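You operate a simulated robot arm through the tools that you are given. There is no shell and no other tool.

You run a simulated two-armed robot. Do the job below in one go: nothing can be reset, and whatever is moved stays where it is left.

## Task
Clamp the toe piece, wipe its top clean with the damp pad, then free it.
Fine: clamp first, then damp the pad on the sponge; pad back in the tray, lid shut; the toe piece stays in the jig. What is to be rubbed or washed off counts as gone when no trace of it is left.
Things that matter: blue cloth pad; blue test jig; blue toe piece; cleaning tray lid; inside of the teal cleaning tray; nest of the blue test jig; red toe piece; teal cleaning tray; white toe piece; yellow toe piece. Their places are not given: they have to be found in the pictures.

It is judged by the outcome, as a careful person would: the job done as asked, and still so three seconds after it is handed in. It fails if anything else is knocked over, pushed out of place, dropped, spilled or broken. Lids that push on must go on centred and level and be pressed home; caps that screw on are set level and turned clockwise until they are tight.

## Robot
Two 7-joint arms with fingered hands on one trunk that stands fixed in place. Base frame: the origin is at the foot of the trunk, x ahead of it, y to its left, z up; the work surface is at about z = 0.95. Units: m, degrees, N and s.
The left shoulder is at [0.07, 0.142, 1.264], the right one opposite. With the tool pointing down near the work surface each hand reaches from about 0.42 to 0.8 m from the base axis, measured 20 degrees to its own side. Payload 3.6 kg a hand.
The tool frame of a hand sits at the grasp point between the pads (the TCP): z along the fingers, y along the line on which they close. The tips reach 0.025 m beyond it. The gripper opens to 0.088 m. The gripper's body begins 0.029 m behind the TCP. The gripper is a hand of 5 fingers: y runs from the thumb to the fingers, the wrist lies at [-0.013, -0.097, -0.162] in the tool frame, and closing takes about 1.5 s.
Orientation is that of the tool frame in the base frame, as a unit quaternion [w, x, y, z]. With the fingers straight down and the wrist toward the robot, the tool's x, y and z point along [0, 1, 0], [1, 0, 0] and [0, 0, -1] of the base frame.

## Interface
- The arms move only by the tool nudge_tool. It takes "left_series", "right_series" or both (then of equal length, played together; a hand with none holds still); each is text: rows parted by semicolons, each of 7 numbers parted by spaces: the turn, a rotation vector about the base's x, y, z in units of 180 degrees (1.0 is 180 degrees), then the shift along the base's x, y, z in units of 500 mm (1.0 is 500 mm), then the finger opening in cm, from 0 to 8.8. In form: ax ay az tx ty tz fingers; .... A call has 1 to 20 rows; each row is the pose to reach, as a shift and turn from the pose commanded when the call began. A call with a number of a shift or a turn outside -1 to 1 is refused whole. A row lasts 0.2 s, in which the tool goes at most 0.05 m and 8.6 degrees; a call with a longer step from one row to the next is refused whole, and so is a gripper value outside its range. Where a pose cannot be reached the arm comes as near as it can. A force on the tool above 90 N (or 10 N above the force at the start of the call, whichever is more), or a blocked arm, ends the call early, and 0.2 s more pass. The fingers move at their own pace (about 0.072 m/s each) and stop on an object; they squeeze with about 31 N. The grip force told is the motor's: it shows also when the fingers shut on nothing. Time passes only in rows, and 0.2 s behind the last, so rows that repeat a pose let the fingers close. It gives the time, the measured TCP pose, the force on the tool (base axes), the opening and the grip force at its end, in the units of the frame above (readings bear some noise), with the torque about the TCP (base axes, N m) and any sound that the robot's microphone picked up.
- Cameras (640 x 400 px; columns grow to the right, rows downward): "scene" is now at [0.1234, -0.0454, 1.4857]; the picture's right is [-0.53, -0.85, 0.00], its down [-0.53, 0.33, -0.78] and it looks along [0.66, -0.41, -0.63] (base axes); focal length 360 px, centre (320, 200). "left" rides on the left gripper at [-0.059, -0.079, -0.105] in its tool frame; the picture's right is [-0.73, -0.32, 0.61], its down [0.62, -0.68, 0.38] and it looks along [0.29, 0.66, 0.70] (tool axes); focal length 234 px, centre (320, 200). "right" rides on the right gripper at [0.059, -0.079, -0.105] in its tool frame; the picture's right is [-0.73, 0.32, -0.61], its down [-0.62, -0.68, 0.38] and it looks along [-0.29, 0.66, 0.70] (tool axes); focal length 234 px, centre (320, 200).
- snapshot(camera): a new picture of that camera. The clock stands still meanwhile.
- move_column(by): slides the trunk up (or, below 0, down) by that many m; the arms and the scene camera ride with it, the base frame stays. It gives what a move gives, with no picture.
- hand_shape(shape, hand): the hand has 5 fingers and takes this shape, open, in about a second: jaw (thumb against the fingers, like two jaws); tri (thumb and two fingers); tip (a fingertip pinch); poke (one finger out to press); point (the index stretched); flat (the hand flat); cup (the hand cupped); fist (a fist). The gripper value then closes the fingers along that shape, each until it touches; the sizes above hold for jaw. It gives what a move gives, with no picture.
- turn_head(pan, tilt): turns the head with the scene camera to pan (to the left, within 86 degrees either way) and tilt (down, from -29 to 69), counted from straight ahead of the robot. It gives what a move gives.
- point_at(camera, pixels): there is no depth. For up to 12 entries [column, row, z] of the newest picture of that camera ("zoom" is the newest enlarged one), the place [x, y] in the base frame at which the ray of that pixel passes the height z, good to about 0.002 m. The clock stands still meanwhile.
- inspect(camera, box): a new picture of the part [left, top, right, bottom] of that camera's present view, enlarged. The clock stands still meanwhile.
- close_job(): hands the job in; it is judged then, once.

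Open the grippers and draw the arms clear of the work before you hand the job in, unless the task says otherwise.

The tools are called after "Emit:" as name(argument=value, ...) on one line, values as JSON. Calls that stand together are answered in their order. nudge_tool: Moves the arms, as the interface text tells. Its arguments: {"type":"object","properties":{"left_series":{"type":"string"},"right_series":{"type":"string"}},"required":[]} The other tools are called the same way: move_column (by) slides the trunk up or down; hand_shape (shape, hand) gives the hand a shape; turn_head (pan, tilt) turns the head that bears the scene camera; snapshot (camera) takes a picture; point_at (camera, pixels) gives the place at which the rays of pixels pass given heights; inspect (camera, box) takes an enlarged picture of a part of a camera's view; close_job () hands the job in.

At the start:

```text
clock: 0.0
left_tool_pos: [0.5212, -0.0193, 1.2369]
left_orientation: [0.0, 0.708, 0.707, 0.0]
left_contact_force: [-0.4, 0.1, -0.1]
left_torque: [0.02, 0.02, -0.03]
left_width: 0.0878
left_gripper_force: 0.1
left_shape: jaw
right_tool_pos: [0.2967, -0.3723, 1.2547]
right_orientation: [0.0, 0.707, 0.707, 0.0]
right_contact_force: [-0.4, 0.0, -0.2]
right_torque: [0.01, 0.01, -0.01]
right_width: 0.0875
right_gripper_force: 0.1
right_shape: jaw
trunk travel left (down, up): [-0.8, 0.14]
head pan, tilt: [-31.7, 38.7]
```

scene: 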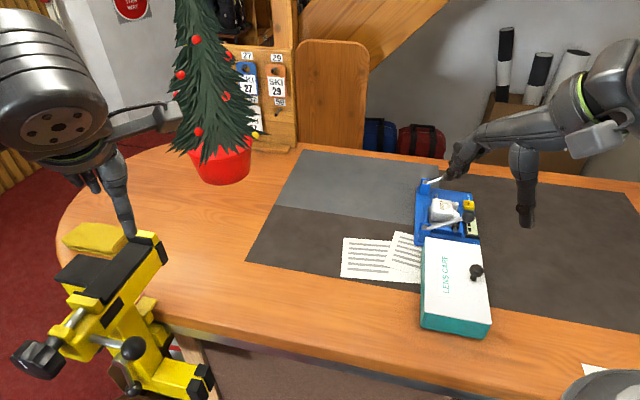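
right: 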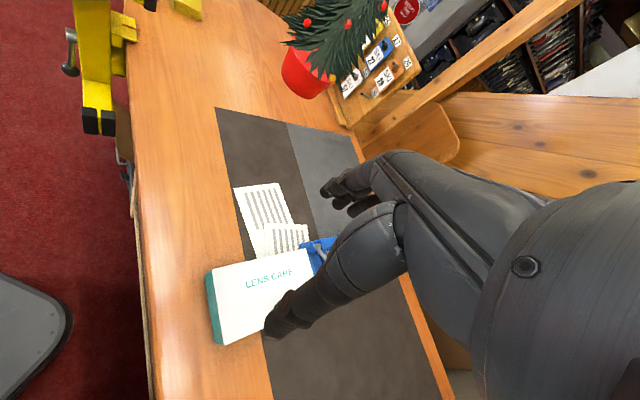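
left: 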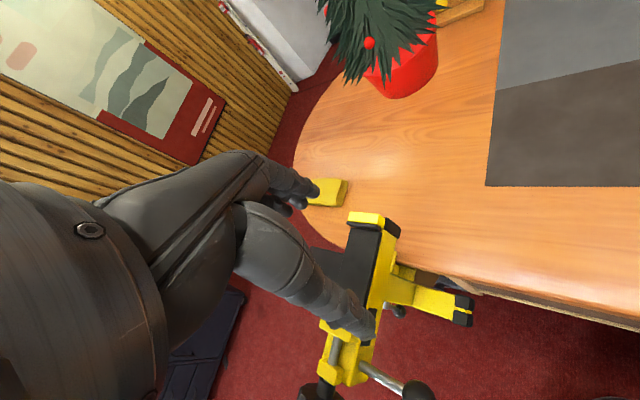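

The scene picture shows the blue jig around (447,212) and the white-lidded teal tray at (455,285). I look closer at both.

Emit:
inspect(camera="scene", box=[390, 160, 510, 250])

Emit:
inspect(camera="scene", box=[400, 220, 520, 350])

```text
4.44 times, centred on (450, 205) of scene
```

zoom: 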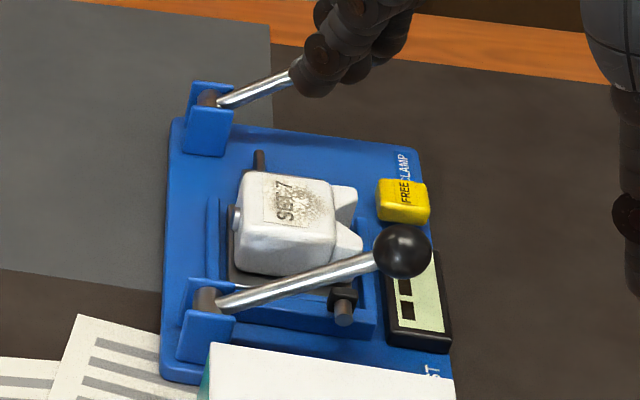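

```text
3.08 times, centred on (460, 285) of scene
```

zoom: 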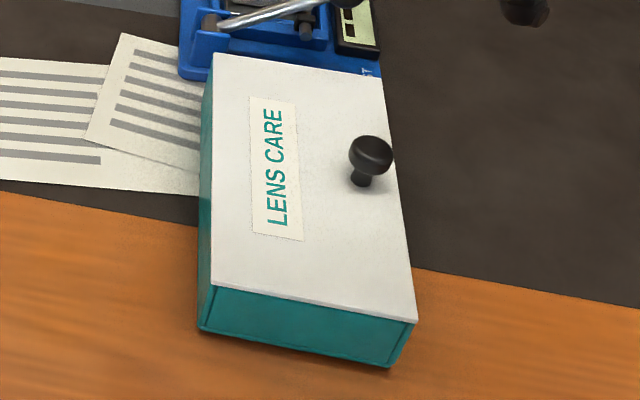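

The right hand hides part of the jig (far lever near zoomed (250,90)). I get rough places of the tray and jig before moving anything.

Emit:
point_at(camera="scene", pixels=[[425, 183, 0.97], [468, 195, 0.97], [420, 240, 0.97], [480, 244, 0.97], [425, 238, 1.0], [474, 244, 1.0], [420, 313, 1.0], [489, 325, 1.0], [476, 272, 1.03], [421, 326, 0.95], [487, 337, 0.95], [446, 208, 1.02]])

Emit:
turn_head(pan=-45, tilt=45)

```text
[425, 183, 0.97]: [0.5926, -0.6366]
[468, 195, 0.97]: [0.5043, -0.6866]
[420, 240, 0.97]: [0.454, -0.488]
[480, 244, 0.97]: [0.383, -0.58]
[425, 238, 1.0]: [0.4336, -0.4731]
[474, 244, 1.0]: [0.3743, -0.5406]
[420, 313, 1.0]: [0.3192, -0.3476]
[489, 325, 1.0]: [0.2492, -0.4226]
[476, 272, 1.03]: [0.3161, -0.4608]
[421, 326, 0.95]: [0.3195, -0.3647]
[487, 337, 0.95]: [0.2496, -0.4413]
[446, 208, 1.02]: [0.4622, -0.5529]
```

```text
clock: 0.8
left_tool_pos: [0.5212, -0.0196, 1.2361]
left_orientation: [0.001, 0.707, 0.707, 0.0]
left_contact_force: [-0.3, 0.7, 0.1]
left_torque: [-0.01, 0.0, 0.0]
left_width: 0.0875
left_gripper_force: 0.1
left_shape: jaw
right_tool_pos: [0.2964, -0.3708, 1.2539]
right_orientation: [0.0, 0.707, 0.707, 0.0]
right_contact_force: [-0.2, 0.4, 0.5]
right_torque: [0.01, -0.01, 0.03]
right_width: 0.0875
right_gripper_force: 0.0
right_shape: jaw
trunk travel left (down, up): [-0.8, 0.14]
head pan, tilt: [-45.0, 45.0]
```

The head turned to pan -45, tilt 45; I take a fresh scene picture.

Emit:
snapshot(camera="scene")

```text
taken
```

scene: 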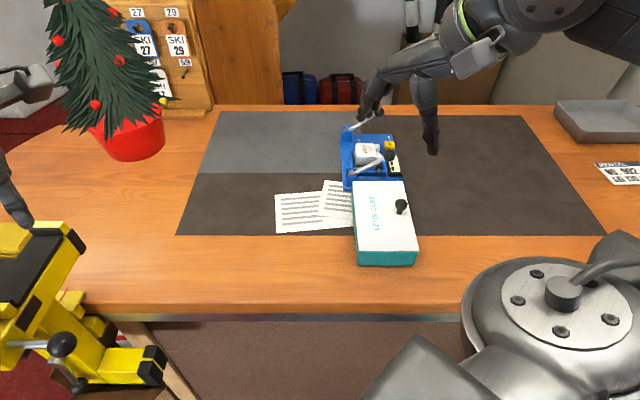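

The jig is at (372,158) and tray at (383,222) now, and a grey tray is at (600,120). I zoom on these and the cards.

Emit:
inspect(camera="scene", box=[330, 115, 420, 175])

Emit:
inspect(camera="scene", box=[540, 80, 640, 200])

Emit:
inspect(camera="scene", box=[260, 165, 440, 275])

```text
6.67 times, centred on (375, 145) of scene
```

zoom: 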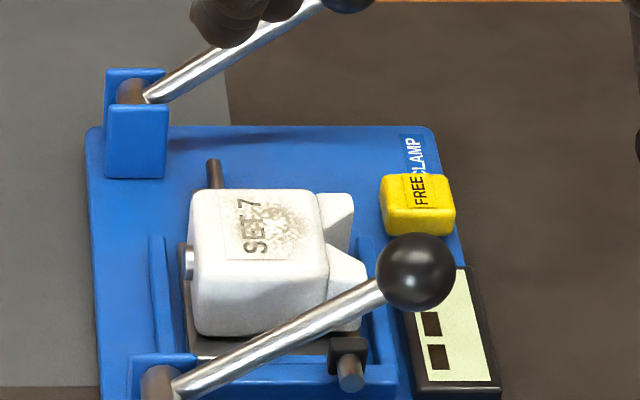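

```text
3.33 times, centred on (590, 140) of scene
```

zoom: 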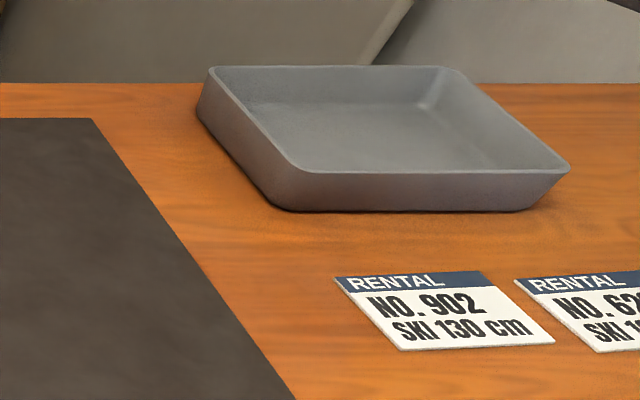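

```text
3.56 times, centred on (350, 220) of scene
```

zoom: 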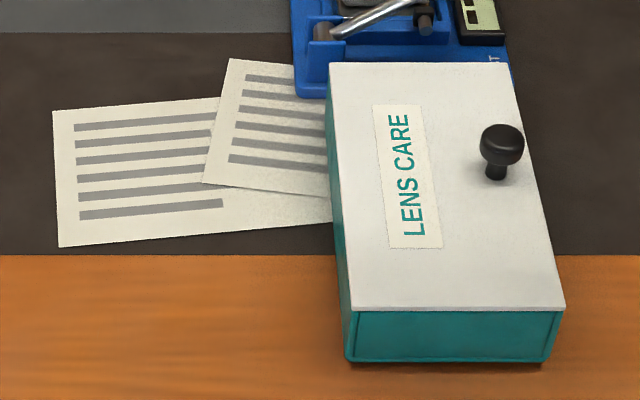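

I read the plate: "CLAMP" by the far lever, "…ST" (TEST) by the near lever, yellow FREE button between. I turn the right hand -45° about z (in line with the jig) and raise it a bit to look with its camera.

Emit:
nudge_tool(right_series="0 0 -0.042 0.02 -0.02 0.02 8.8; 0 0 -0.084 0.04 -0.04 0.04 8.8; 0 0 -0.126 0.06 -0.06 0.06 8.8; 0 0 -0.168 0.08 -0.08 0.08 8.8; 0 0 -0.21 0.1 -0.1 0.1 8.8; 0 0 -0.25 0.1 -0.1 0.12 8.8; 0 0 -0.25 0.1 -0.1 0.12 8.8")

Emit:
snapshot(camera="scene")

Emit:
snapshot(camera="right")

```text
clock: 2.4
left_tool_pos: [0.5206, -0.02, 1.2354]
left_orientation: [0.0, 0.707, 0.707, 0.0]
left_contact_force: [-0.6, 0.3, -0.2]
left_torque: [0.03, -0.02, -0.02]
left_width: 0.0874
left_gripper_force: 0.2
left_shape: jaw
right_tool_pos: [0.3479, -0.4219, 1.3139]
right_orientation: [0.001, 0.924, 0.382, 0.0]
right_contact_force: [-0.6, 0.0, -0.5]
right_torque: [0.01, -0.01, 0.0]
right_width: 0.0876
right_gripper_force: 0.2
right_shape: jaw
trunk travel left (down, up): [-0.8, 0.14]
head pan, tilt: [-45.0, 45.0]
```

```text
taken
```

scene: 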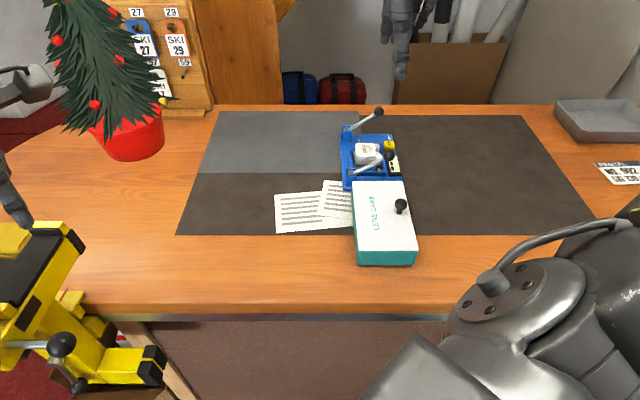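

```text
taken
```

right: 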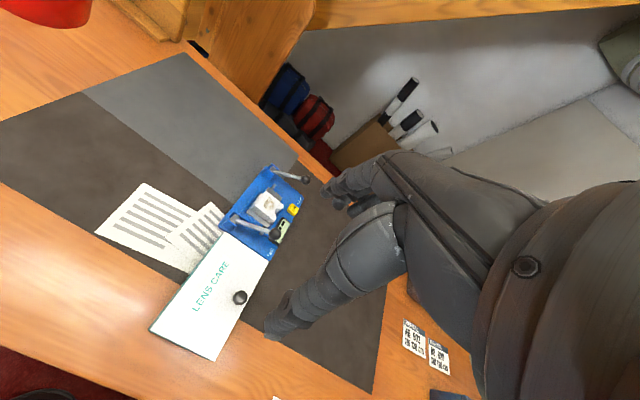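

Now nothing hides the jig in the scene view (levers with balls near (378,112) and (388,155)). I zoom in on the jig in both cameras.

Emit:
inspect(camera="scene", box=[325, 100, 421, 195])

Emit:
inspect(camera="right", box=[210, 155, 330, 275])

```text
4.21 times, centred on (373, 148) of scene
```

zoom: 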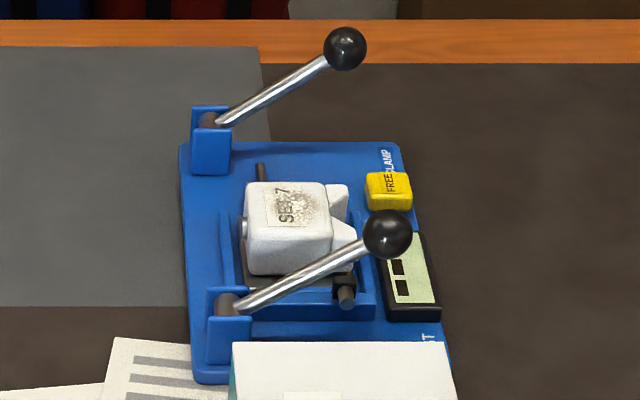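

```text
3.33 times, centred on (270, 215) of right
```

zoom: 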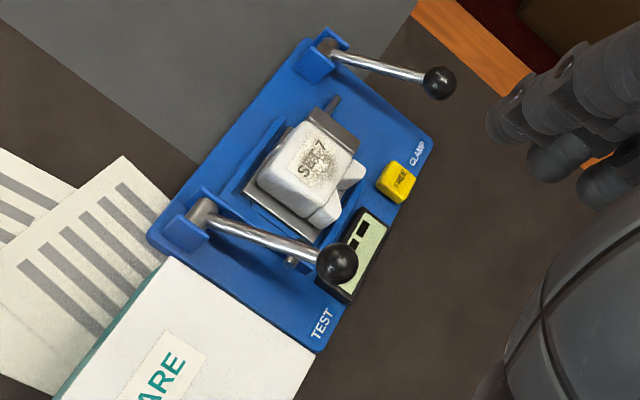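

Both views are clear. I get ray positions for lever balls, button, toe piece and plate corners from the right camera zoom, to triangulate with the scene view.

Emit:
point_at(camera="zoom", pixels=[[440, 83, 0.97], [440, 83, 1.07], [337, 263, 0.97], [337, 263, 1.07], [400, 172, 0.97], [400, 172, 1.0], [327, 47, 0.97], [327, 47, 1.0], [203, 213, 0.97], [203, 213, 1.0], [318, 158, 0.97], [318, 158, 1.02]])

Emit:
point_at(camera="scene", pixels=[[378.5, 111.5, 0.97], [378.5, 111.5, 1.07], [389, 155.5, 0.97], [389, 155.5, 1.07], [388.8, 143, 0.97], [388.8, 143, 1.0], [347, 128.5, 0.97], [347, 128.5, 1.0], [351, 172, 0.97], [351, 172, 1.0], [366, 149.5, 0.97], [366, 149.5, 1.02]])

Emit:
point_at(camera="zoom", pixels=[[310, 38, 0.965], [434, 137, 0.965], [317, 352, 0.965], [150, 235, 0.965], [420, 152, 0.965], [322, 323, 0.965]])

```text
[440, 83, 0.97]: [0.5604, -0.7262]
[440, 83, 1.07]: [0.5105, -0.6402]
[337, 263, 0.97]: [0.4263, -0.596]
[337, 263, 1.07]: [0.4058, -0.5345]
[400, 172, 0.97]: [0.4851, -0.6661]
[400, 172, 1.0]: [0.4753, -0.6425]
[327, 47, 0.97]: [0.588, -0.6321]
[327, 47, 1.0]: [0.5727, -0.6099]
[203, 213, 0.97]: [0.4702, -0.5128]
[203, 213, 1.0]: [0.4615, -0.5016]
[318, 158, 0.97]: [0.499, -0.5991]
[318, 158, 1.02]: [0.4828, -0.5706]
```

```text
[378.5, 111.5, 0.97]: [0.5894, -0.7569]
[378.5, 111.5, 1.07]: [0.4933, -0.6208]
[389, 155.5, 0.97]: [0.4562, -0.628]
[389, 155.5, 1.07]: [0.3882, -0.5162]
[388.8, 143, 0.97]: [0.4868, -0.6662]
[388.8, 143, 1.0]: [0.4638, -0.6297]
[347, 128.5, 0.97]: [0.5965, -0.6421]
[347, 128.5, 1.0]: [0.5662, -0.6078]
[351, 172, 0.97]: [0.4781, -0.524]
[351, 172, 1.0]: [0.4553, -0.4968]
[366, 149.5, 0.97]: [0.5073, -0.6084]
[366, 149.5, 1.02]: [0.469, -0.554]
```

```text
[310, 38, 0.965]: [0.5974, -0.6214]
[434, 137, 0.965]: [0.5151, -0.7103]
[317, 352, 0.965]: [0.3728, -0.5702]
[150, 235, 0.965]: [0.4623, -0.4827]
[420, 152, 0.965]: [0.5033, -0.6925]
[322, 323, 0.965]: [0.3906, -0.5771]
```

Triangulated: clamp ball ≈ (0.529,-0.673,1.032), test ball ≈ (0.413,-0.557,1.033), clamp pivot ≈ (0.577,-0.617,0.99). Now I zoom on the tray from the right camera to see how the lid is held.

Emit:
inspect(camera="right", box=[130, 215, 300, 375])

Emit:
inspect(camera="scene", box=[330, 170, 440, 275])

```text
2.50 times, centred on (215, 295) of right
```

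zoom: 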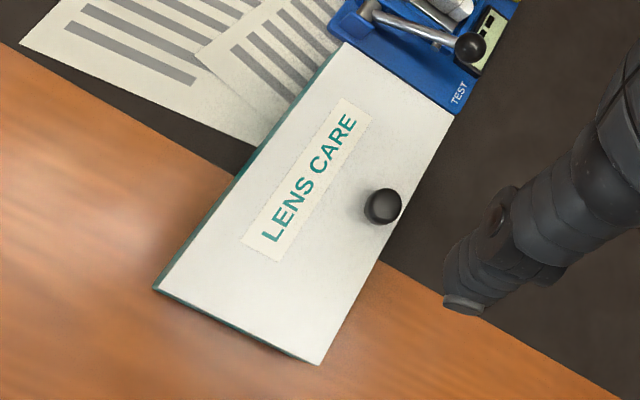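

```text
3.81 times, centred on (385, 222) of scene
```

zoom: 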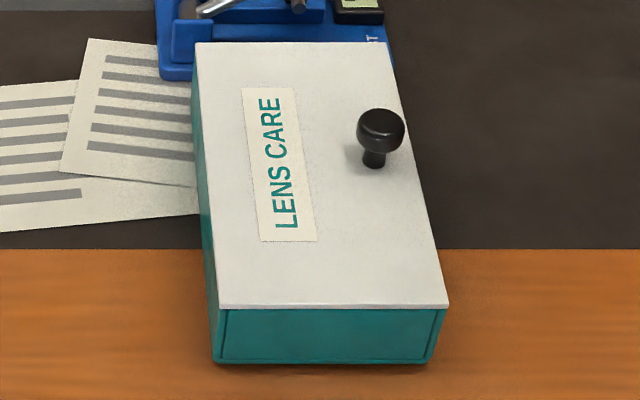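

The lid is a thin plate with a knob near its right long edge (zoom (380,130)), so probably hinged on the left edge. I triangulate knob and lid corners.

Emit:
point_at(camera="zoom", pixels=[[380, 126, 1.0], [380, 126, 1.05], [374, 165, 0.99], [374, 165, 1.02], [195, 43, 1.0], [195, 43, 1.02], [383, 43, 1.0], [383, 43, 1.02], [217, 303, 1.0], [217, 303, 1.02], [450, 305, 1.0], [450, 305, 1.02]])

Emit:
point_at(camera="right", pixels=[[240.2, 296.5, 1.0], [240.2, 296.5, 1.05], [226, 232.5, 1.0], [226, 232.5, 1.02], [269, 261, 1.0], [269, 261, 1.02], [149, 330, 1.0], [149, 330, 1.02], [215, 360.5, 1.0], [215, 360.5, 1.02]])

```text
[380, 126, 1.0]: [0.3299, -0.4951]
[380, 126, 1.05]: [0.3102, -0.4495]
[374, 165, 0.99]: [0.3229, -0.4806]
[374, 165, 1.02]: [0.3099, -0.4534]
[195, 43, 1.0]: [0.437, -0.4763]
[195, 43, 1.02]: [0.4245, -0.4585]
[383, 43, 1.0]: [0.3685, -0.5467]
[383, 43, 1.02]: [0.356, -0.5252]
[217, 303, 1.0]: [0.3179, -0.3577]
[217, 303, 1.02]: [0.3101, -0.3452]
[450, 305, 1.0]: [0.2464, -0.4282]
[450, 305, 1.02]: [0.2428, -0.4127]
```

```text
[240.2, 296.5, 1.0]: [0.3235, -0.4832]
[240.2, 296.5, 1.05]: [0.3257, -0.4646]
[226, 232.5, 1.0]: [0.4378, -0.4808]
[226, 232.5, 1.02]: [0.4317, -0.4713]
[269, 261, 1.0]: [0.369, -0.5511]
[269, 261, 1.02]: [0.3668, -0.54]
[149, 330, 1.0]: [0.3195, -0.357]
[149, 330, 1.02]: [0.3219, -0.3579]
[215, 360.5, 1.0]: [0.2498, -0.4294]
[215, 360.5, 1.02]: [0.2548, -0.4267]
```

Lid corners fit z≈1.0 (0.17 x 0.10 m, turned about -45.5°), knob ≈ (0.323,-0.477,1.018). First the clamp: I bring the right hand above the clamp ball (0.529,-0.673), tilted 15° forward for reach, fingers 6 cm open.

Emit:
nudge_tool(right_series="-0.0074 -0.0074 0 0.0455 -0.0628 -0.0485 6; -0.0147 -0.0147 0 0.091 -0.1255 -0.097 6; -0.0221 -0.0221 0 0.1365 -0.1883 -0.1455 6; -0.0295 -0.0295 0 0.182 -0.251 -0.194 6; -0.0368 -0.0368 0 0.2275 -0.3138 -0.2425 6; -0.0442 -0.0442 0 0.273 -0.3765 -0.291 6; -0.0515 -0.0515 0 0.3185 -0.4393 -0.3395 6; -0.0589 -0.0589 0 0.364 -0.502 -0.388 6; -0.0589 -0.0589 0 0.364 -0.502 -0.388 6")

Emit:
snapshot(camera="scene")

Emit:
snapshot(camera="right")

```text
clock: 4.3
left_tool_pos: [0.5201, -0.0202, 1.2362]
left_orientation: [0.0, 0.707, 0.707, 0.0]
left_contact_force: [-0.9, -0.2, 0.8]
left_torque: [0.01, 0.0, -0.02]
left_width: 0.0874
left_gripper_force: 0.0
left_shape: jaw
right_tool_pos: [0.5273, -0.6731, 1.1217]
right_orientation: [0.121, 0.916, 0.38, 0.05]
right_contact_force: [0.3, 0.3, -0.5]
right_torque: [-0.01, 0.02, -0.02]
right_width: 0.0602
right_gripper_force: 0.0
right_shape: jaw
trunk travel left (down, up): [-0.8, 0.14]
head pan, tilt: [-45.0, 45.0]
```

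```text
taken
```

scene: 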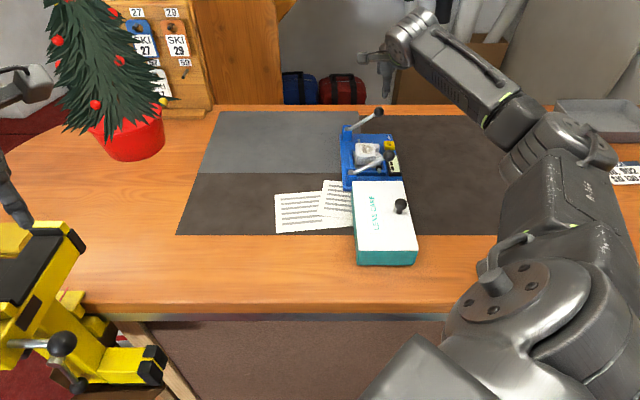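

```text
taken
```

right: 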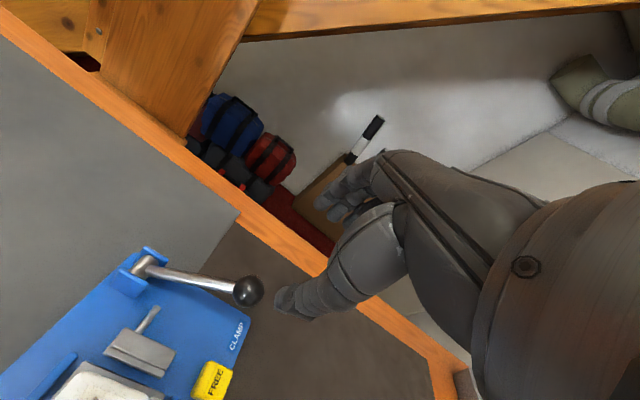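

The hand reached the pose above; the ball is at (248,291) in the right picture. I check its position from here against the earlier estimate.

Emit:
point_at(camera="right", pixels=[[248, 291, 1.02], [248, 291, 1.03], [248, 291, 1.04], [143, 265, 0.99], [143, 265, 1.0], [213, 380, 0.985], [238, 335, 0.965]])

Emit:
inspect(camera="right", box=[80, 230, 340, 400])

```text
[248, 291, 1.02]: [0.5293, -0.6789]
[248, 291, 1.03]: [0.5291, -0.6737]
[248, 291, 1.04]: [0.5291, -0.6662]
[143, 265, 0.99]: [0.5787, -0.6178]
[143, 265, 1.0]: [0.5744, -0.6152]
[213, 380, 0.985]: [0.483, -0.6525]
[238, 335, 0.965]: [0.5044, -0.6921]
```

```text
2.35 times, centred on (210, 315) of right
```

zoom: 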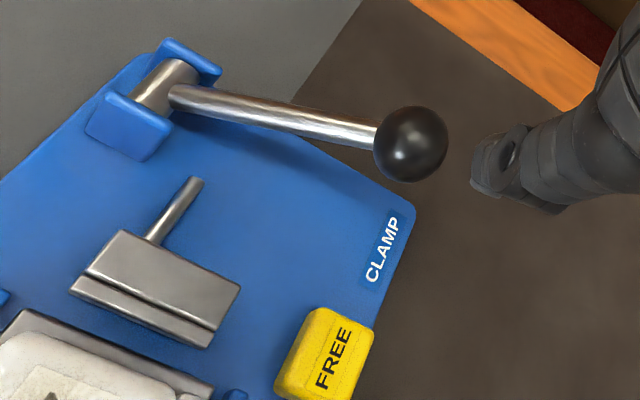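

The ball is confirmed at (0.529,-0.673,1.031). I lower to TCP z≈1.043 and close on the ball.

Emit:
nudge_tool(right_series="0 0 0 0.002 0 -0.06 6; 0 0 0 0.003 0 -0.12 6; 0 0 0 0.003 0 -0.157 6; 0 0 0 0.003 0 -0.157 6; 0 0 0 0.003 0 -0.157 2; 0 0 0 0.003 0 -0.157 2; 0 0 0 0.003 0 -0.157 2; 0 0 0 0.003 0 -0.157 2")

Emit:
snapshot(camera="right")

Emit:
inspect(camera="scene", box=[325, 80, 421, 195])

```text
clock: 6.2
left_tool_pos: [0.5209, -0.0207, 1.2357]
left_orientation: [0.0, 0.707, 0.707, 0.0]
left_contact_force: [0.3, 0.3, 0.0]
left_torque: [-0.01, 0.02, -0.01]
left_width: 0.0876
left_gripper_force: 0.1
left_shape: jaw
right_tool_pos: [0.5282, -0.6719, 1.0432]
right_orientation: [0.121, 0.916, 0.379, 0.05]
right_contact_force: [-0.4, 1.2, -0.5]
right_torque: [0.0, 0.0, 0.0]
right_width: 0.0202
right_gripper_force: 0.0
right_shape: jaw
trunk travel left (down, up): [-0.8, 0.14]
head pan, tilt: [-45.0, 45.0]
```

```text
taken
```

right: 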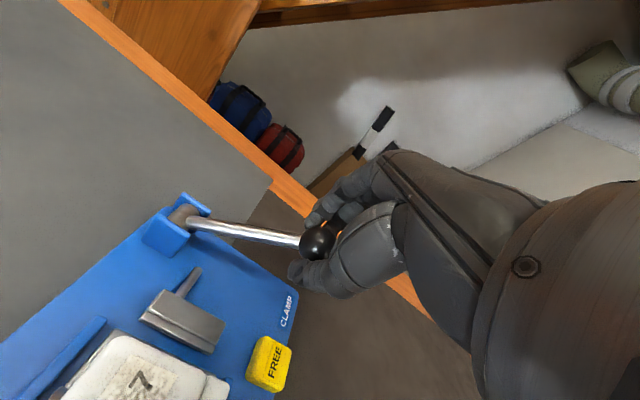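

```text
3.48 times, centred on (373, 138) of scene
```

zoom: 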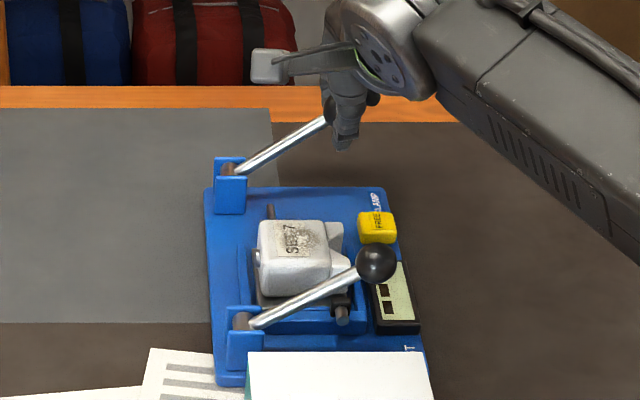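

The ball sits between thumb and fingers (318,243), width 2.0 cm but no squeeze yet. I close more to grip it.

Emit:
nudge_tool(right_series="0 0 0 0 0 0 0.8; 0 0 0 0 0 0 0.8; 0 0 0 0 0 0 0.8; 0 0 0 0 0 0 0.8")

```text
clock: 7.2
left_tool_pos: [0.5209, -0.0188, 1.2351]
left_orientation: [0.0, 0.707, 0.707, 0.0]
left_contact_force: [0.4, 0.3, -0.5]
left_torque: [-0.03, 0.01, 0.04]
left_width: 0.0876
left_gripper_force: 0.0
left_shape: jaw
right_tool_pos: [0.5287, -0.6709, 1.0434]
right_orientation: [0.121, 0.916, 0.379, 0.049]
right_contact_force: [-3.0, 3.5, -1.1]
right_torque: [0.03, 0.03, -0.01]
right_width: 0.0091
right_gripper_force: 0.0
right_shape: jaw
trunk travel left (down, up): [-0.8, 0.14]
head pan, tilt: [-45.0, 45.0]
```

Width fell to 0.9 cm with a small side force, so the pads may not be on the ball's middle. I look.

Emit:
inspect(camera="right", box=[200, 150, 420, 320])

Emit:
inspect(camera="scene", box=[340, 80, 420, 140])

```text
2.35 times, centred on (310, 235) of right
```

zoom: 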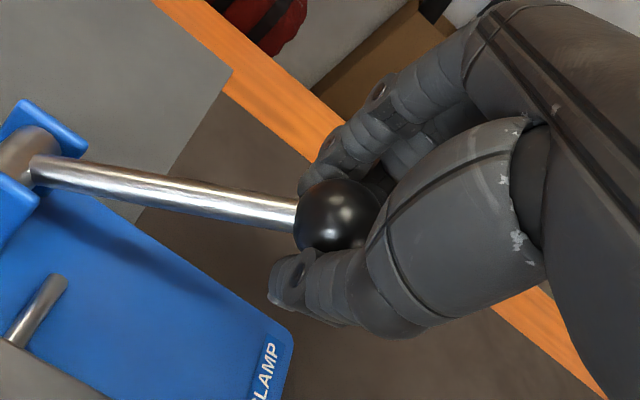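

```text
6.67 times, centred on (380, 110) of scene
```

zoom: 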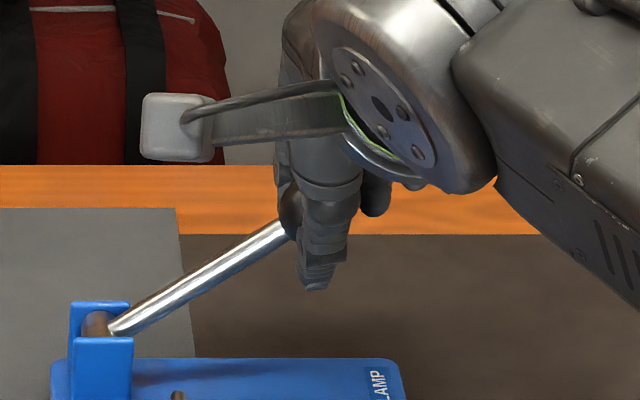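

The ball is caged by the fingers near the palm. I push down along the lever's arc, first 2 cm, watching force.

Emit:
nudge_tool(right_series="0 0 0 -0.0035 -0.0036 -0.01 0.8; 0 0 0 -0.0069 -0.007 -0.02 0.8; 0 0 0 -0.0095 -0.0096 -0.03 0.8; 0 0 0 -0.0116 -0.0119 -0.04 0.8; 0 0 0 -0.0116 -0.0119 -0.04 0.8")

Emit:
inspect(camera="right", box=[80, 150, 420, 400])

```text
clock: 8.3
left_tool_pos: [0.5181, -0.0189, 1.2357]
left_orientation: [0.001, 0.707, 0.707, 0.0]
left_contact_force: [0.1, 0.3, 0.1]
left_torque: [0.01, -0.01, 0.01]
left_width: 0.0876
left_gripper_force: 0.1
left_shape: jaw
right_tool_pos: [0.5237, -0.6774, 1.0228]
right_orientation: [0.122, 0.916, 0.38, 0.049]
right_contact_force: [-4.8, 2.7, 0.5]
right_torque: [0.08, 0.08, 0.03]
right_width: 0.0097
right_gripper_force: 0.1
right_shape: jaw
trunk travel left (down, up): [-0.8, 0.14]
head pan, tilt: [-45.0, 45.0]
```

```text
1.60 times, centred on (250, 275) of right
```

zoom: 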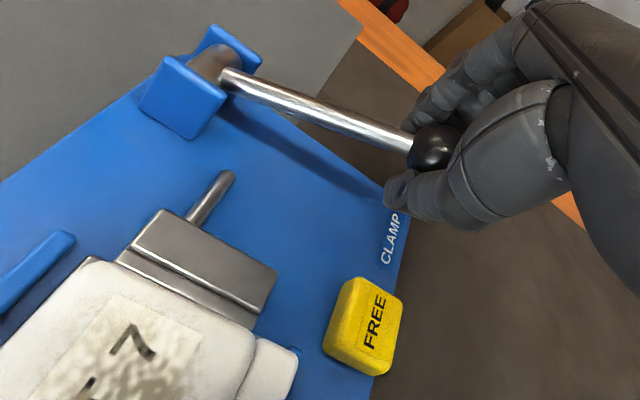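

The lever goes down with the hand and the clamp block has moved toward the toe piece. I go on along the arc for about 2 cm more.

Emit:
nudge_tool(right_series="0 0 0 -0.0017 -0.0017 -0.01 0.8; 0 0 0 -0.0031 -0.0031 -0.02 0.8; 0 0 0 -0.0038 -0.0038 -0.03 0.8; 0 0 0 -0.0042 -0.0042 -0.04 0.8; 0 0 0 -0.0042 -0.0042 -0.045 0.8; 0 0 0 -0.0042 -0.0042 -0.045 0.8")

Emit:
inspect(camera="right", box=[80, 150, 420, 400])

Emit:
inspect(camera="scene", box=[330, 90, 430, 190])

```text
clock: 9.8
left_tool_pos: [0.5204, -0.0191, 1.2358]
left_orientation: [0.0, 0.707, 0.707, 0.0]
left_contact_force: [0.2, 0.1, 0.0]
left_torque: [0.03, 0.01, 0.02]
left_width: 0.0877
left_gripper_force: 0.0
left_shape: jaw
right_tool_pos: [0.52, -0.6822, 0.9995]
right_orientation: [0.121, 0.916, 0.379, 0.05]
right_contact_force: [-0.8, -0.6, 1.0]
right_torque: [0.05, -0.06, -0.03]
right_width: 0.008
right_gripper_force: 0.1
right_shape: jaw
trunk travel left (down, up): [-0.8, 0.14]
head pan, tilt: [-45.0, 45.0]
```

```text
1.60 times, centred on (250, 275) of right
```

zoom: 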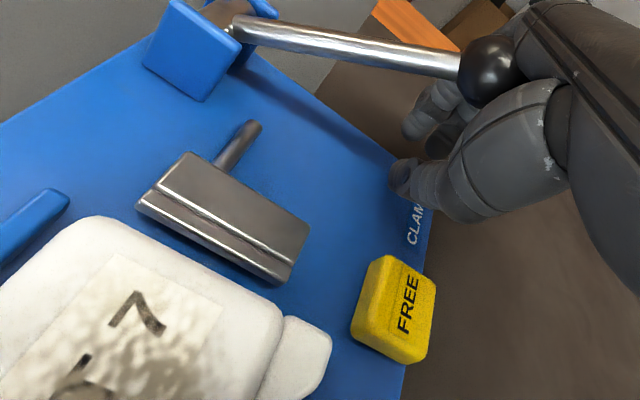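

```text
4.00 times, centred on (380, 140) of scene
```

zoom: 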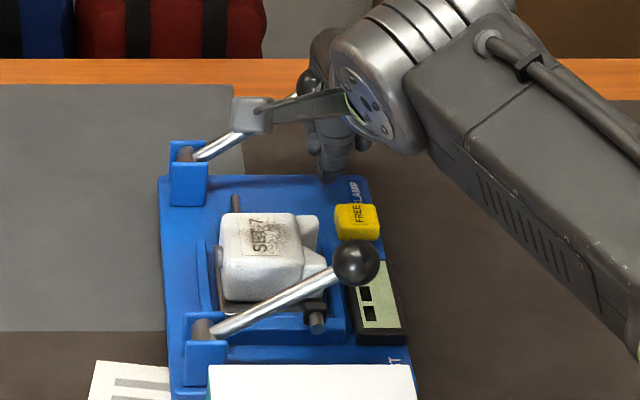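

The lever slipped out and sprang back up (ball at zoom (490,70), above the fingers on the pivot side). I look closely before backing out.

Emit:
inspect(camera="right", box=[260, 130, 440, 300])

Emit:
point_at(camera="right", pixels=[[356, 193, 1.02], [356, 193, 1.03], [356, 193, 1.04]])

```text
2.35 times, centred on (350, 215) of right
```

zoom: 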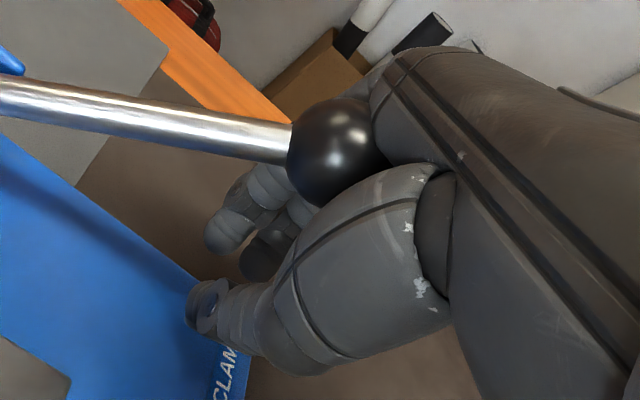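

```text
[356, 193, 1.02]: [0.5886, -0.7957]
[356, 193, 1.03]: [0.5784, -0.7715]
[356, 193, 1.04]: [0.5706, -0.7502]
```

The ball sits in the crook of thumb and index at its raised place. I open the fingers and back off along the lever's outward direction, then rise clear.

Emit:
nudge_tool(right_series="0 0 0 -0.014 -0.0143 0 3; 0 0 0 -0.035 -0.036 0 4; 0 0 0 -0.07 -0.0715 0 5; 0 0 0 -0.09 -0.092 0.01 6; 0 0 0 -0.09 -0.092 0.08 6; 0 0 0 -0.09 -0.092 0.16 6; 0 0 0 -0.07 -0.0715 0.23 6; 0 0 0 -0.07 -0.0715 0.23 6")

Emit:
snapshot(camera="right")

Emit:
inspect(camera="scene", box=[330, 90, 430, 190])

```text
clock: 11.6
left_tool_pos: [0.5219, -0.0204, 1.2347]
left_orientation: [0.0, 0.706, 0.708, 0.0]
left_contact_force: [-0.1, -0.1, -0.1]
left_torque: [0.01, 0.04, 0.03]
left_width: 0.0878
left_gripper_force: 0.1
left_shape: jaw
right_tool_pos: [0.4855, -0.7163, 1.1141]
right_orientation: [0.12, 0.916, 0.38, 0.05]
right_contact_force: [-0.3, 0.4, 0.3]
right_torque: [-0.01, -0.01, 0.01]
right_width: 0.0598
right_gripper_force: 0.2
right_shape: jaw
trunk travel left (down, up): [-0.8, 0.14]
head pan, tilt: [-45.0, 45.0]
```

```text
taken
```

right: 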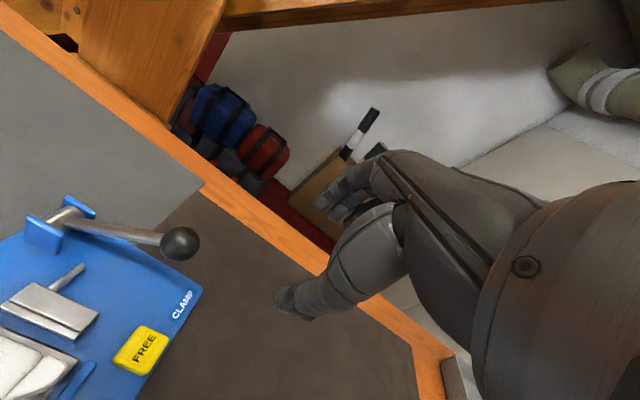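

```text
4.00 times, centred on (380, 140) of scene
```

zoom: 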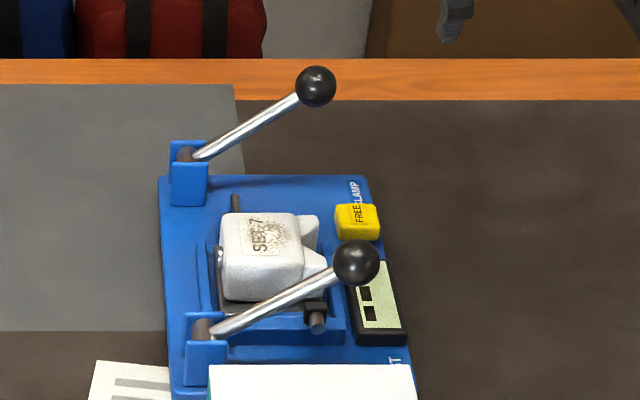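

All is intact and the lever is up again. I make a fist to press the ball from above with a broad surface, and look at its form.

Emit:
hand_shape(hand="right", shape="fist")

Emit:
snapshot(camera="right")

Emit:
inspect(camera="scene", box=[340, 0, 480, 120])

```text
clock: 12.4
left_tool_pos: [0.5216, -0.0192, 1.2346]
left_orientation: [0.0, 0.707, 0.708, 0.0]
left_contact_force: [0.5, 0.9, 0.1]
left_torque: [0.0, -0.01, 0.02]
left_width: 0.0874
left_gripper_force: 0.1
left_shape: jaw
right_tool_pos: [0.4862, -0.7164, 1.1145]
right_orientation: [0.121, 0.916, 0.38, 0.05]
right_contact_force: [0.4, -0.1, -0.3]
right_torque: [0.0, -0.01, -0.02]
right_width: 0.0
right_gripper_force: 0.1
right_shape: fist
trunk travel left (down, up): [-0.8, 0.14]
head pan, tilt: [-45.0, 45.0]
```

```text
taken
```

right: 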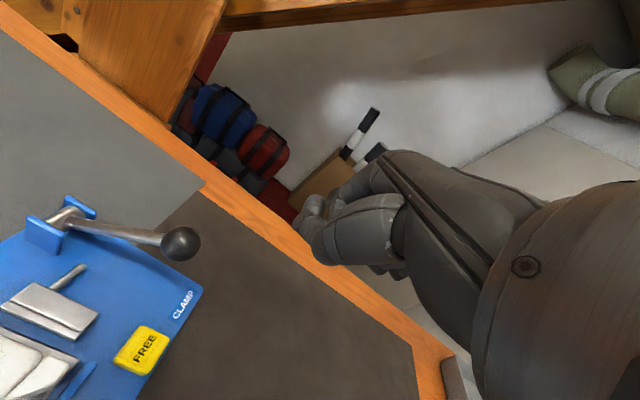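

```text
3.33 times, centred on (410, 60) of scene
```

zoom: 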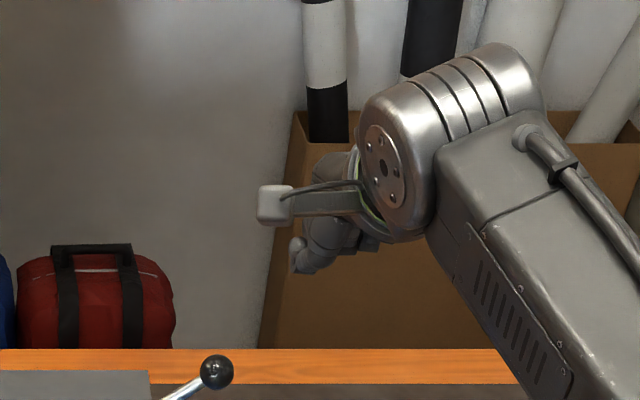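

The fist's low end is around the TCP level (327,237). I bring it straight above the ball at about z 1.11 and check alignment.

Emit:
nudge_tool(right_series="0 0 0 0.04 0.04 0 0; 0 0 0 0.082 0.082 0 0; 0 0 0 0.082 0.082 -0.02 0; 0 0 0 0.082 0.082 -0.04 0; 0 0 0 0.082 0.082 -0.04 0")

Emit:
snapshot(camera="right")

Emit:
inspect(camera="scene", box=[330, 40, 470, 160])

```text
clock: 13.7
left_tool_pos: [0.5205, -0.0199, 1.2348]
left_orientation: [0.001, 0.708, 0.706, 0.0]
left_contact_force: [0.6, 0.4, -0.3]
left_torque: [0.01, -0.02, -0.01]
left_width: 0.0877
left_gripper_force: 0.0
left_shape: jaw
right_tool_pos: [0.5284, -0.6757, 1.0931]
right_orientation: [0.121, 0.916, 0.379, 0.049]
right_contact_force: [-0.4, -0.4, 0.1]
right_torque: [0.03, 0.01, -0.02]
right_width: 0.0
right_gripper_force: 0.2
right_shape: fist
trunk travel left (down, up): [-0.8, 0.14]
head pan, tilt: [-45.0, 45.0]
```

```text
taken
```

right: 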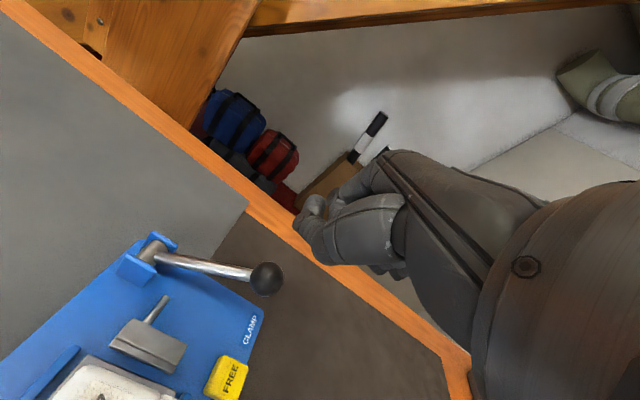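

```text
3.33 times, centred on (400, 100) of scene
```

zoom: 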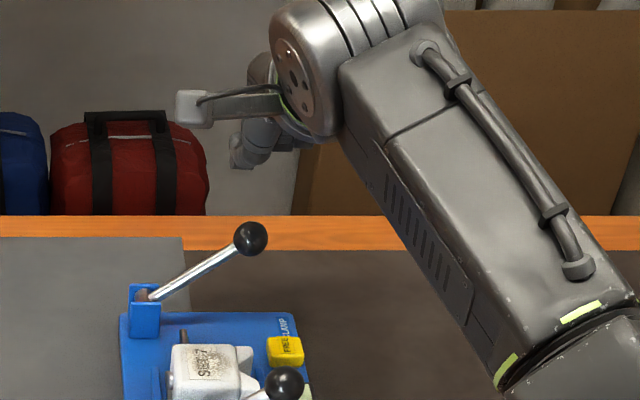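

The fist is above the ball (scene zoom (265,150) over (250,238)), its low end about level with the TCP. I press down slowly, first to TCP z≈1.02.

Emit:
nudge_tool(right_series="0 0 0 0 0 -0.04 0; 0 0 0 0 0 -0.08 0; 0 0 0 0 0 -0.1 0; 0 0 0 -0.002 -0.002 -0.115 0; 0 0 0 -0.004 -0.004 -0.13 0; 0 0 0 -0.005 -0.005 -0.145 0; 0 0 0 -0.005 -0.005 -0.145 0")

Emit:
snapshot(camera="right")

Emit:
inspect(camera="scene", box=[330, 60, 450, 170])

```text
clock: 15.2
left_tool_pos: [0.5201, -0.0202, 1.2353]
left_orientation: [0.001, 0.707, 0.707, 0.0]
left_contact_force: [0.0, -0.2, 0.2]
left_torque: [0.0, 0.03, 0.02]
left_width: 0.0875
left_gripper_force: 0.2
left_shape: jaw
right_tool_pos: [0.5254, -0.6771, 1.0221]
right_orientation: [0.12, 0.916, 0.38, 0.05]
right_contact_force: [0.4, -0.3, 1.5]
right_torque: [0.01, 0.0, 0.02]
right_width: 0.0
right_gripper_force: 0.0
right_shape: fist
trunk travel left (down, up): [-0.8, 0.14]
head pan, tilt: [-45.0, 45.0]
```

```text
taken
```

right: 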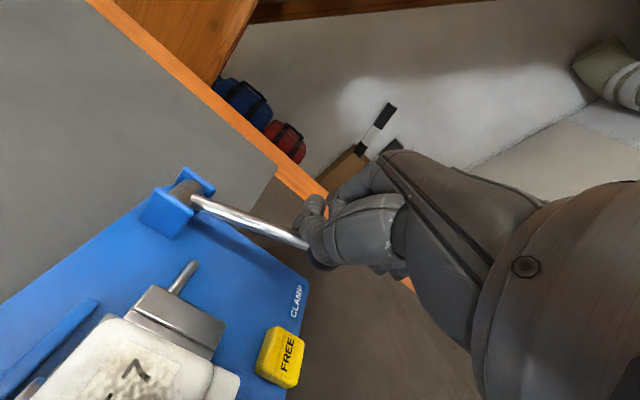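

```text
3.64 times, centred on (390, 115) of scene
```

zoom: 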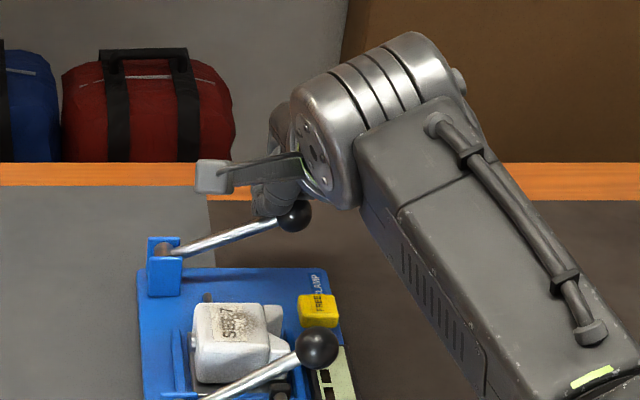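

The fist presses the ball down (lever lower, block close to the toe piece), force only about 1.5 N. I go on down in small steps.

Emit:
nudge_tool(right_series="0 0 0 -0.001 -0.001 -0.01 0; 0 0 0 -0.002 -0.002 -0.02 0; 0 0 0 -0.002 -0.002 -0.03 0; 0 0 0 -0.002 -0.002 -0.04 0; 0 0 0 -0.002 -0.002 -0.05 0; 0 0 0 -0.002 -0.002 -0.05 0")

Emit:
inspect(camera="right", box=[80, 150, 420, 400])

Emit:
inspect(camera="scene", box=[330, 60, 450, 170])

```text
clock: 16.6
left_tool_pos: [0.52, -0.0191, 1.234]
left_orientation: [0.001, 0.707, 0.707, -0.001]
left_contact_force: [-0.4, -0.4, -0.1]
left_torque: [0.02, 0.0, -0.02]
left_width: 0.0876
left_gripper_force: 0.0
left_shape: jaw
right_tool_pos: [0.524, -0.6795, 0.9972]
right_orientation: [0.12, 0.916, 0.38, 0.049]
right_contact_force: [0.5, -1.2, 2.9]
right_torque: [0.03, -0.02, 0.01]
right_width: 0.0
right_gripper_force: 0.0
right_shape: fist
trunk travel left (down, up): [-0.8, 0.14]
head pan, tilt: [-45.0, 45.0]
```

```text
1.60 times, centred on (250, 275) of right
```

zoom: 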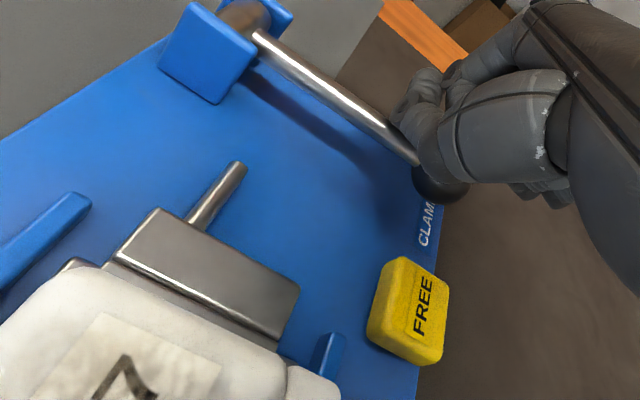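

```text
3.64 times, centred on (390, 115) of scene
```

zoom: 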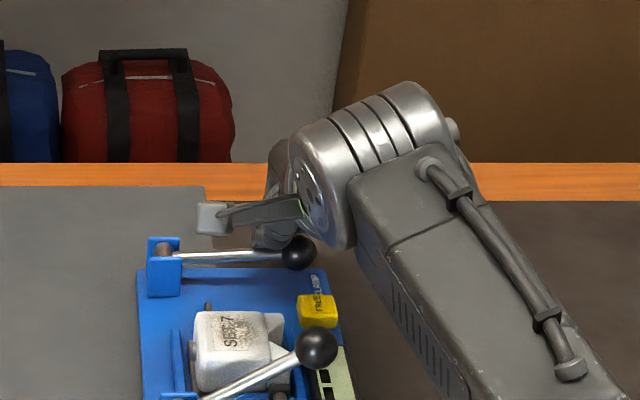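

The lever is nearly level and the block is almost at the toe piece; force about 3 N. I press further in small steps until it stops or latches.

Emit:
nudge_tool(right_series="0 0 0 0 0 -0.008 0; 0 0 0 0 0 -0.016 0; 0 0 0 0 0 -0.024 0; 0 0 0 0 0 -0.03 0; 0 0 0 0 0 -0.03 0")

Emit:
inspect(camera="right", box=[80, 150, 420, 400])

Emit:
inspect(camera="scene", box=[330, 60, 450, 170])

```text
clock: 17.9
left_tool_pos: [0.5165, -0.0155, 1.2365]
left_orientation: [0.002, 0.707, 0.707, 0.0]
left_contact_force: [-0.3, -0.2, -0.4]
left_torque: [-0.01, -0.01, 0.0]
left_width: 0.0874
left_gripper_force: 0.0
left_shape: jaw
right_tool_pos: [0.5221, -0.6767, 0.9878]
right_orientation: [0.126, 0.915, 0.38, 0.053]
right_contact_force: [8.4, -12.6, 38.7]
right_torque: [0.33, -0.05, -0.07]
right_width: 0.0
right_gripper_force: 0.1
right_shape: fist
trunk travel left (down, up): [-0.8, 0.14]
head pan, tilt: [-45.0, 45.0]
```

```text
1.60 times, centred on (250, 275) of right
```

zoom: 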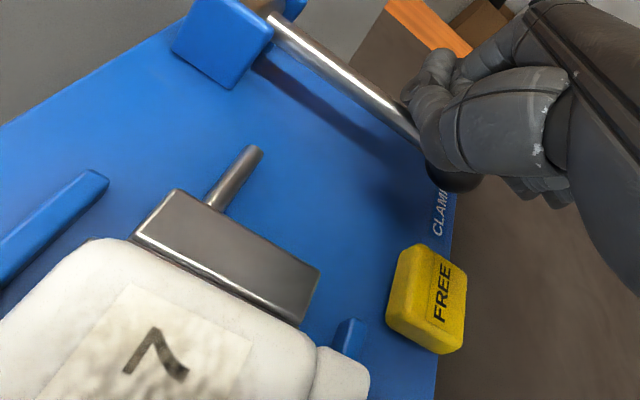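

```text
3.64 times, centred on (390, 115) of scene
```

zoom: 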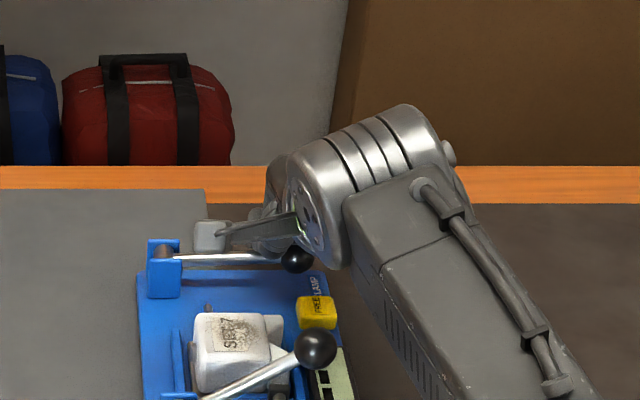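

Now 39 N upward: the lever has hit its stop and the block touches the toe piece. I lift the fist and see whether the lever stays down.

Emit:
nudge_tool(right_series="0 0 0 0 0 0.01 0; 0 0 0 0 0 0.04 0; 0 0 0 0 0 0.09 0; 0 0 0 0 0 0.16 0; 0 0 0 -0.04 -0.04 0.24 0; 0 0 0 -0.04 -0.04 0.24 0")

Emit:
snapshot(camera="right")

Emit:
inspect(camera="scene", box=[330, 90, 430, 190])

```text
clock: 19.2
left_tool_pos: [0.5199, -0.0193, 1.2365]
left_orientation: [0.0, 0.707, 0.707, 0.0]
left_contact_force: [-1.0, -0.3, 0.1]
left_torque: [-0.01, 0.01, 0.01]
left_width: 0.0875
left_gripper_force: 0.1
left_shape: jaw
right_tool_pos: [0.5076, -0.6992, 1.1043]
right_orientation: [0.12, 0.916, 0.379, 0.05]
right_contact_force: [0.0, 0.4, 0.2]
right_torque: [0.0, -0.02, 0.0]
right_width: 0.0002
right_gripper_force: 0.1
right_shape: fist
trunk travel left (down, up): [-0.8, 0.14]
head pan, tilt: [-45.0, 45.0]
```

```text
taken
```

right: 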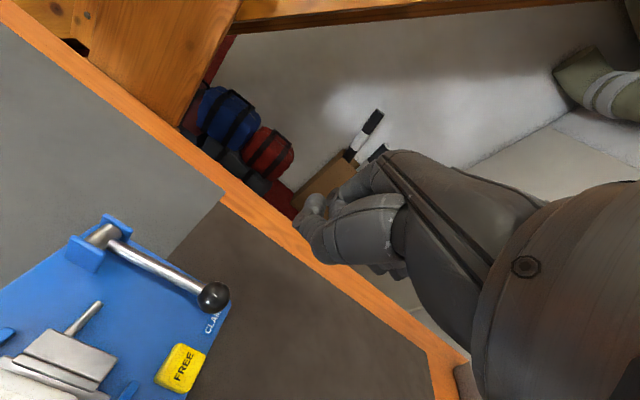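

```text
4.00 times, centred on (380, 140) of scene
```

zoom: 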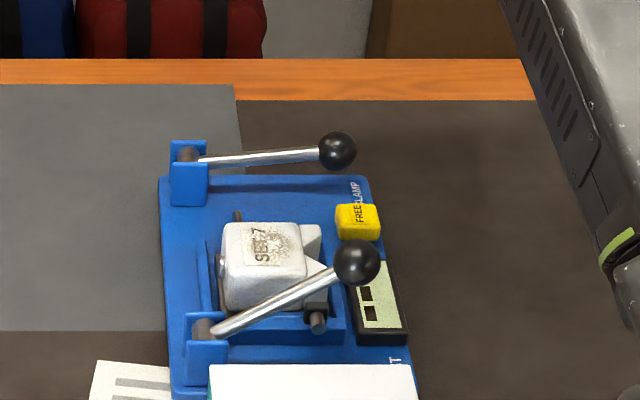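

The clamp lever stays level. I zoom in to check the block is against the toe piece.

Emit:
inspect(camera="right", box=[0, 200, 250, 400])

Emit:
inspect(camera="scene", box=[350, 115, 410, 180])

```text
2.00 times, centred on (125, 300) of right
```

zoom: 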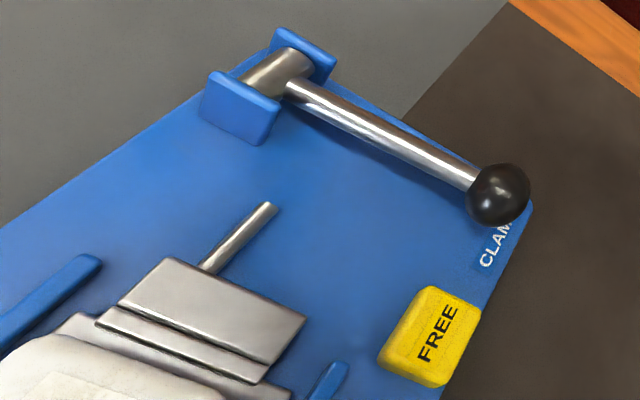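

```text
6.15 times, centred on (380, 148) of scene
```

zoom: 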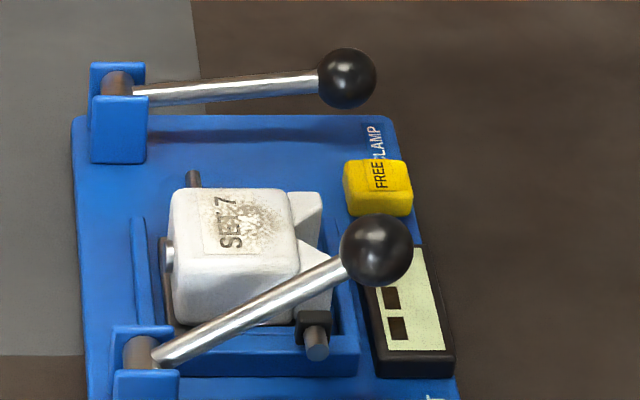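

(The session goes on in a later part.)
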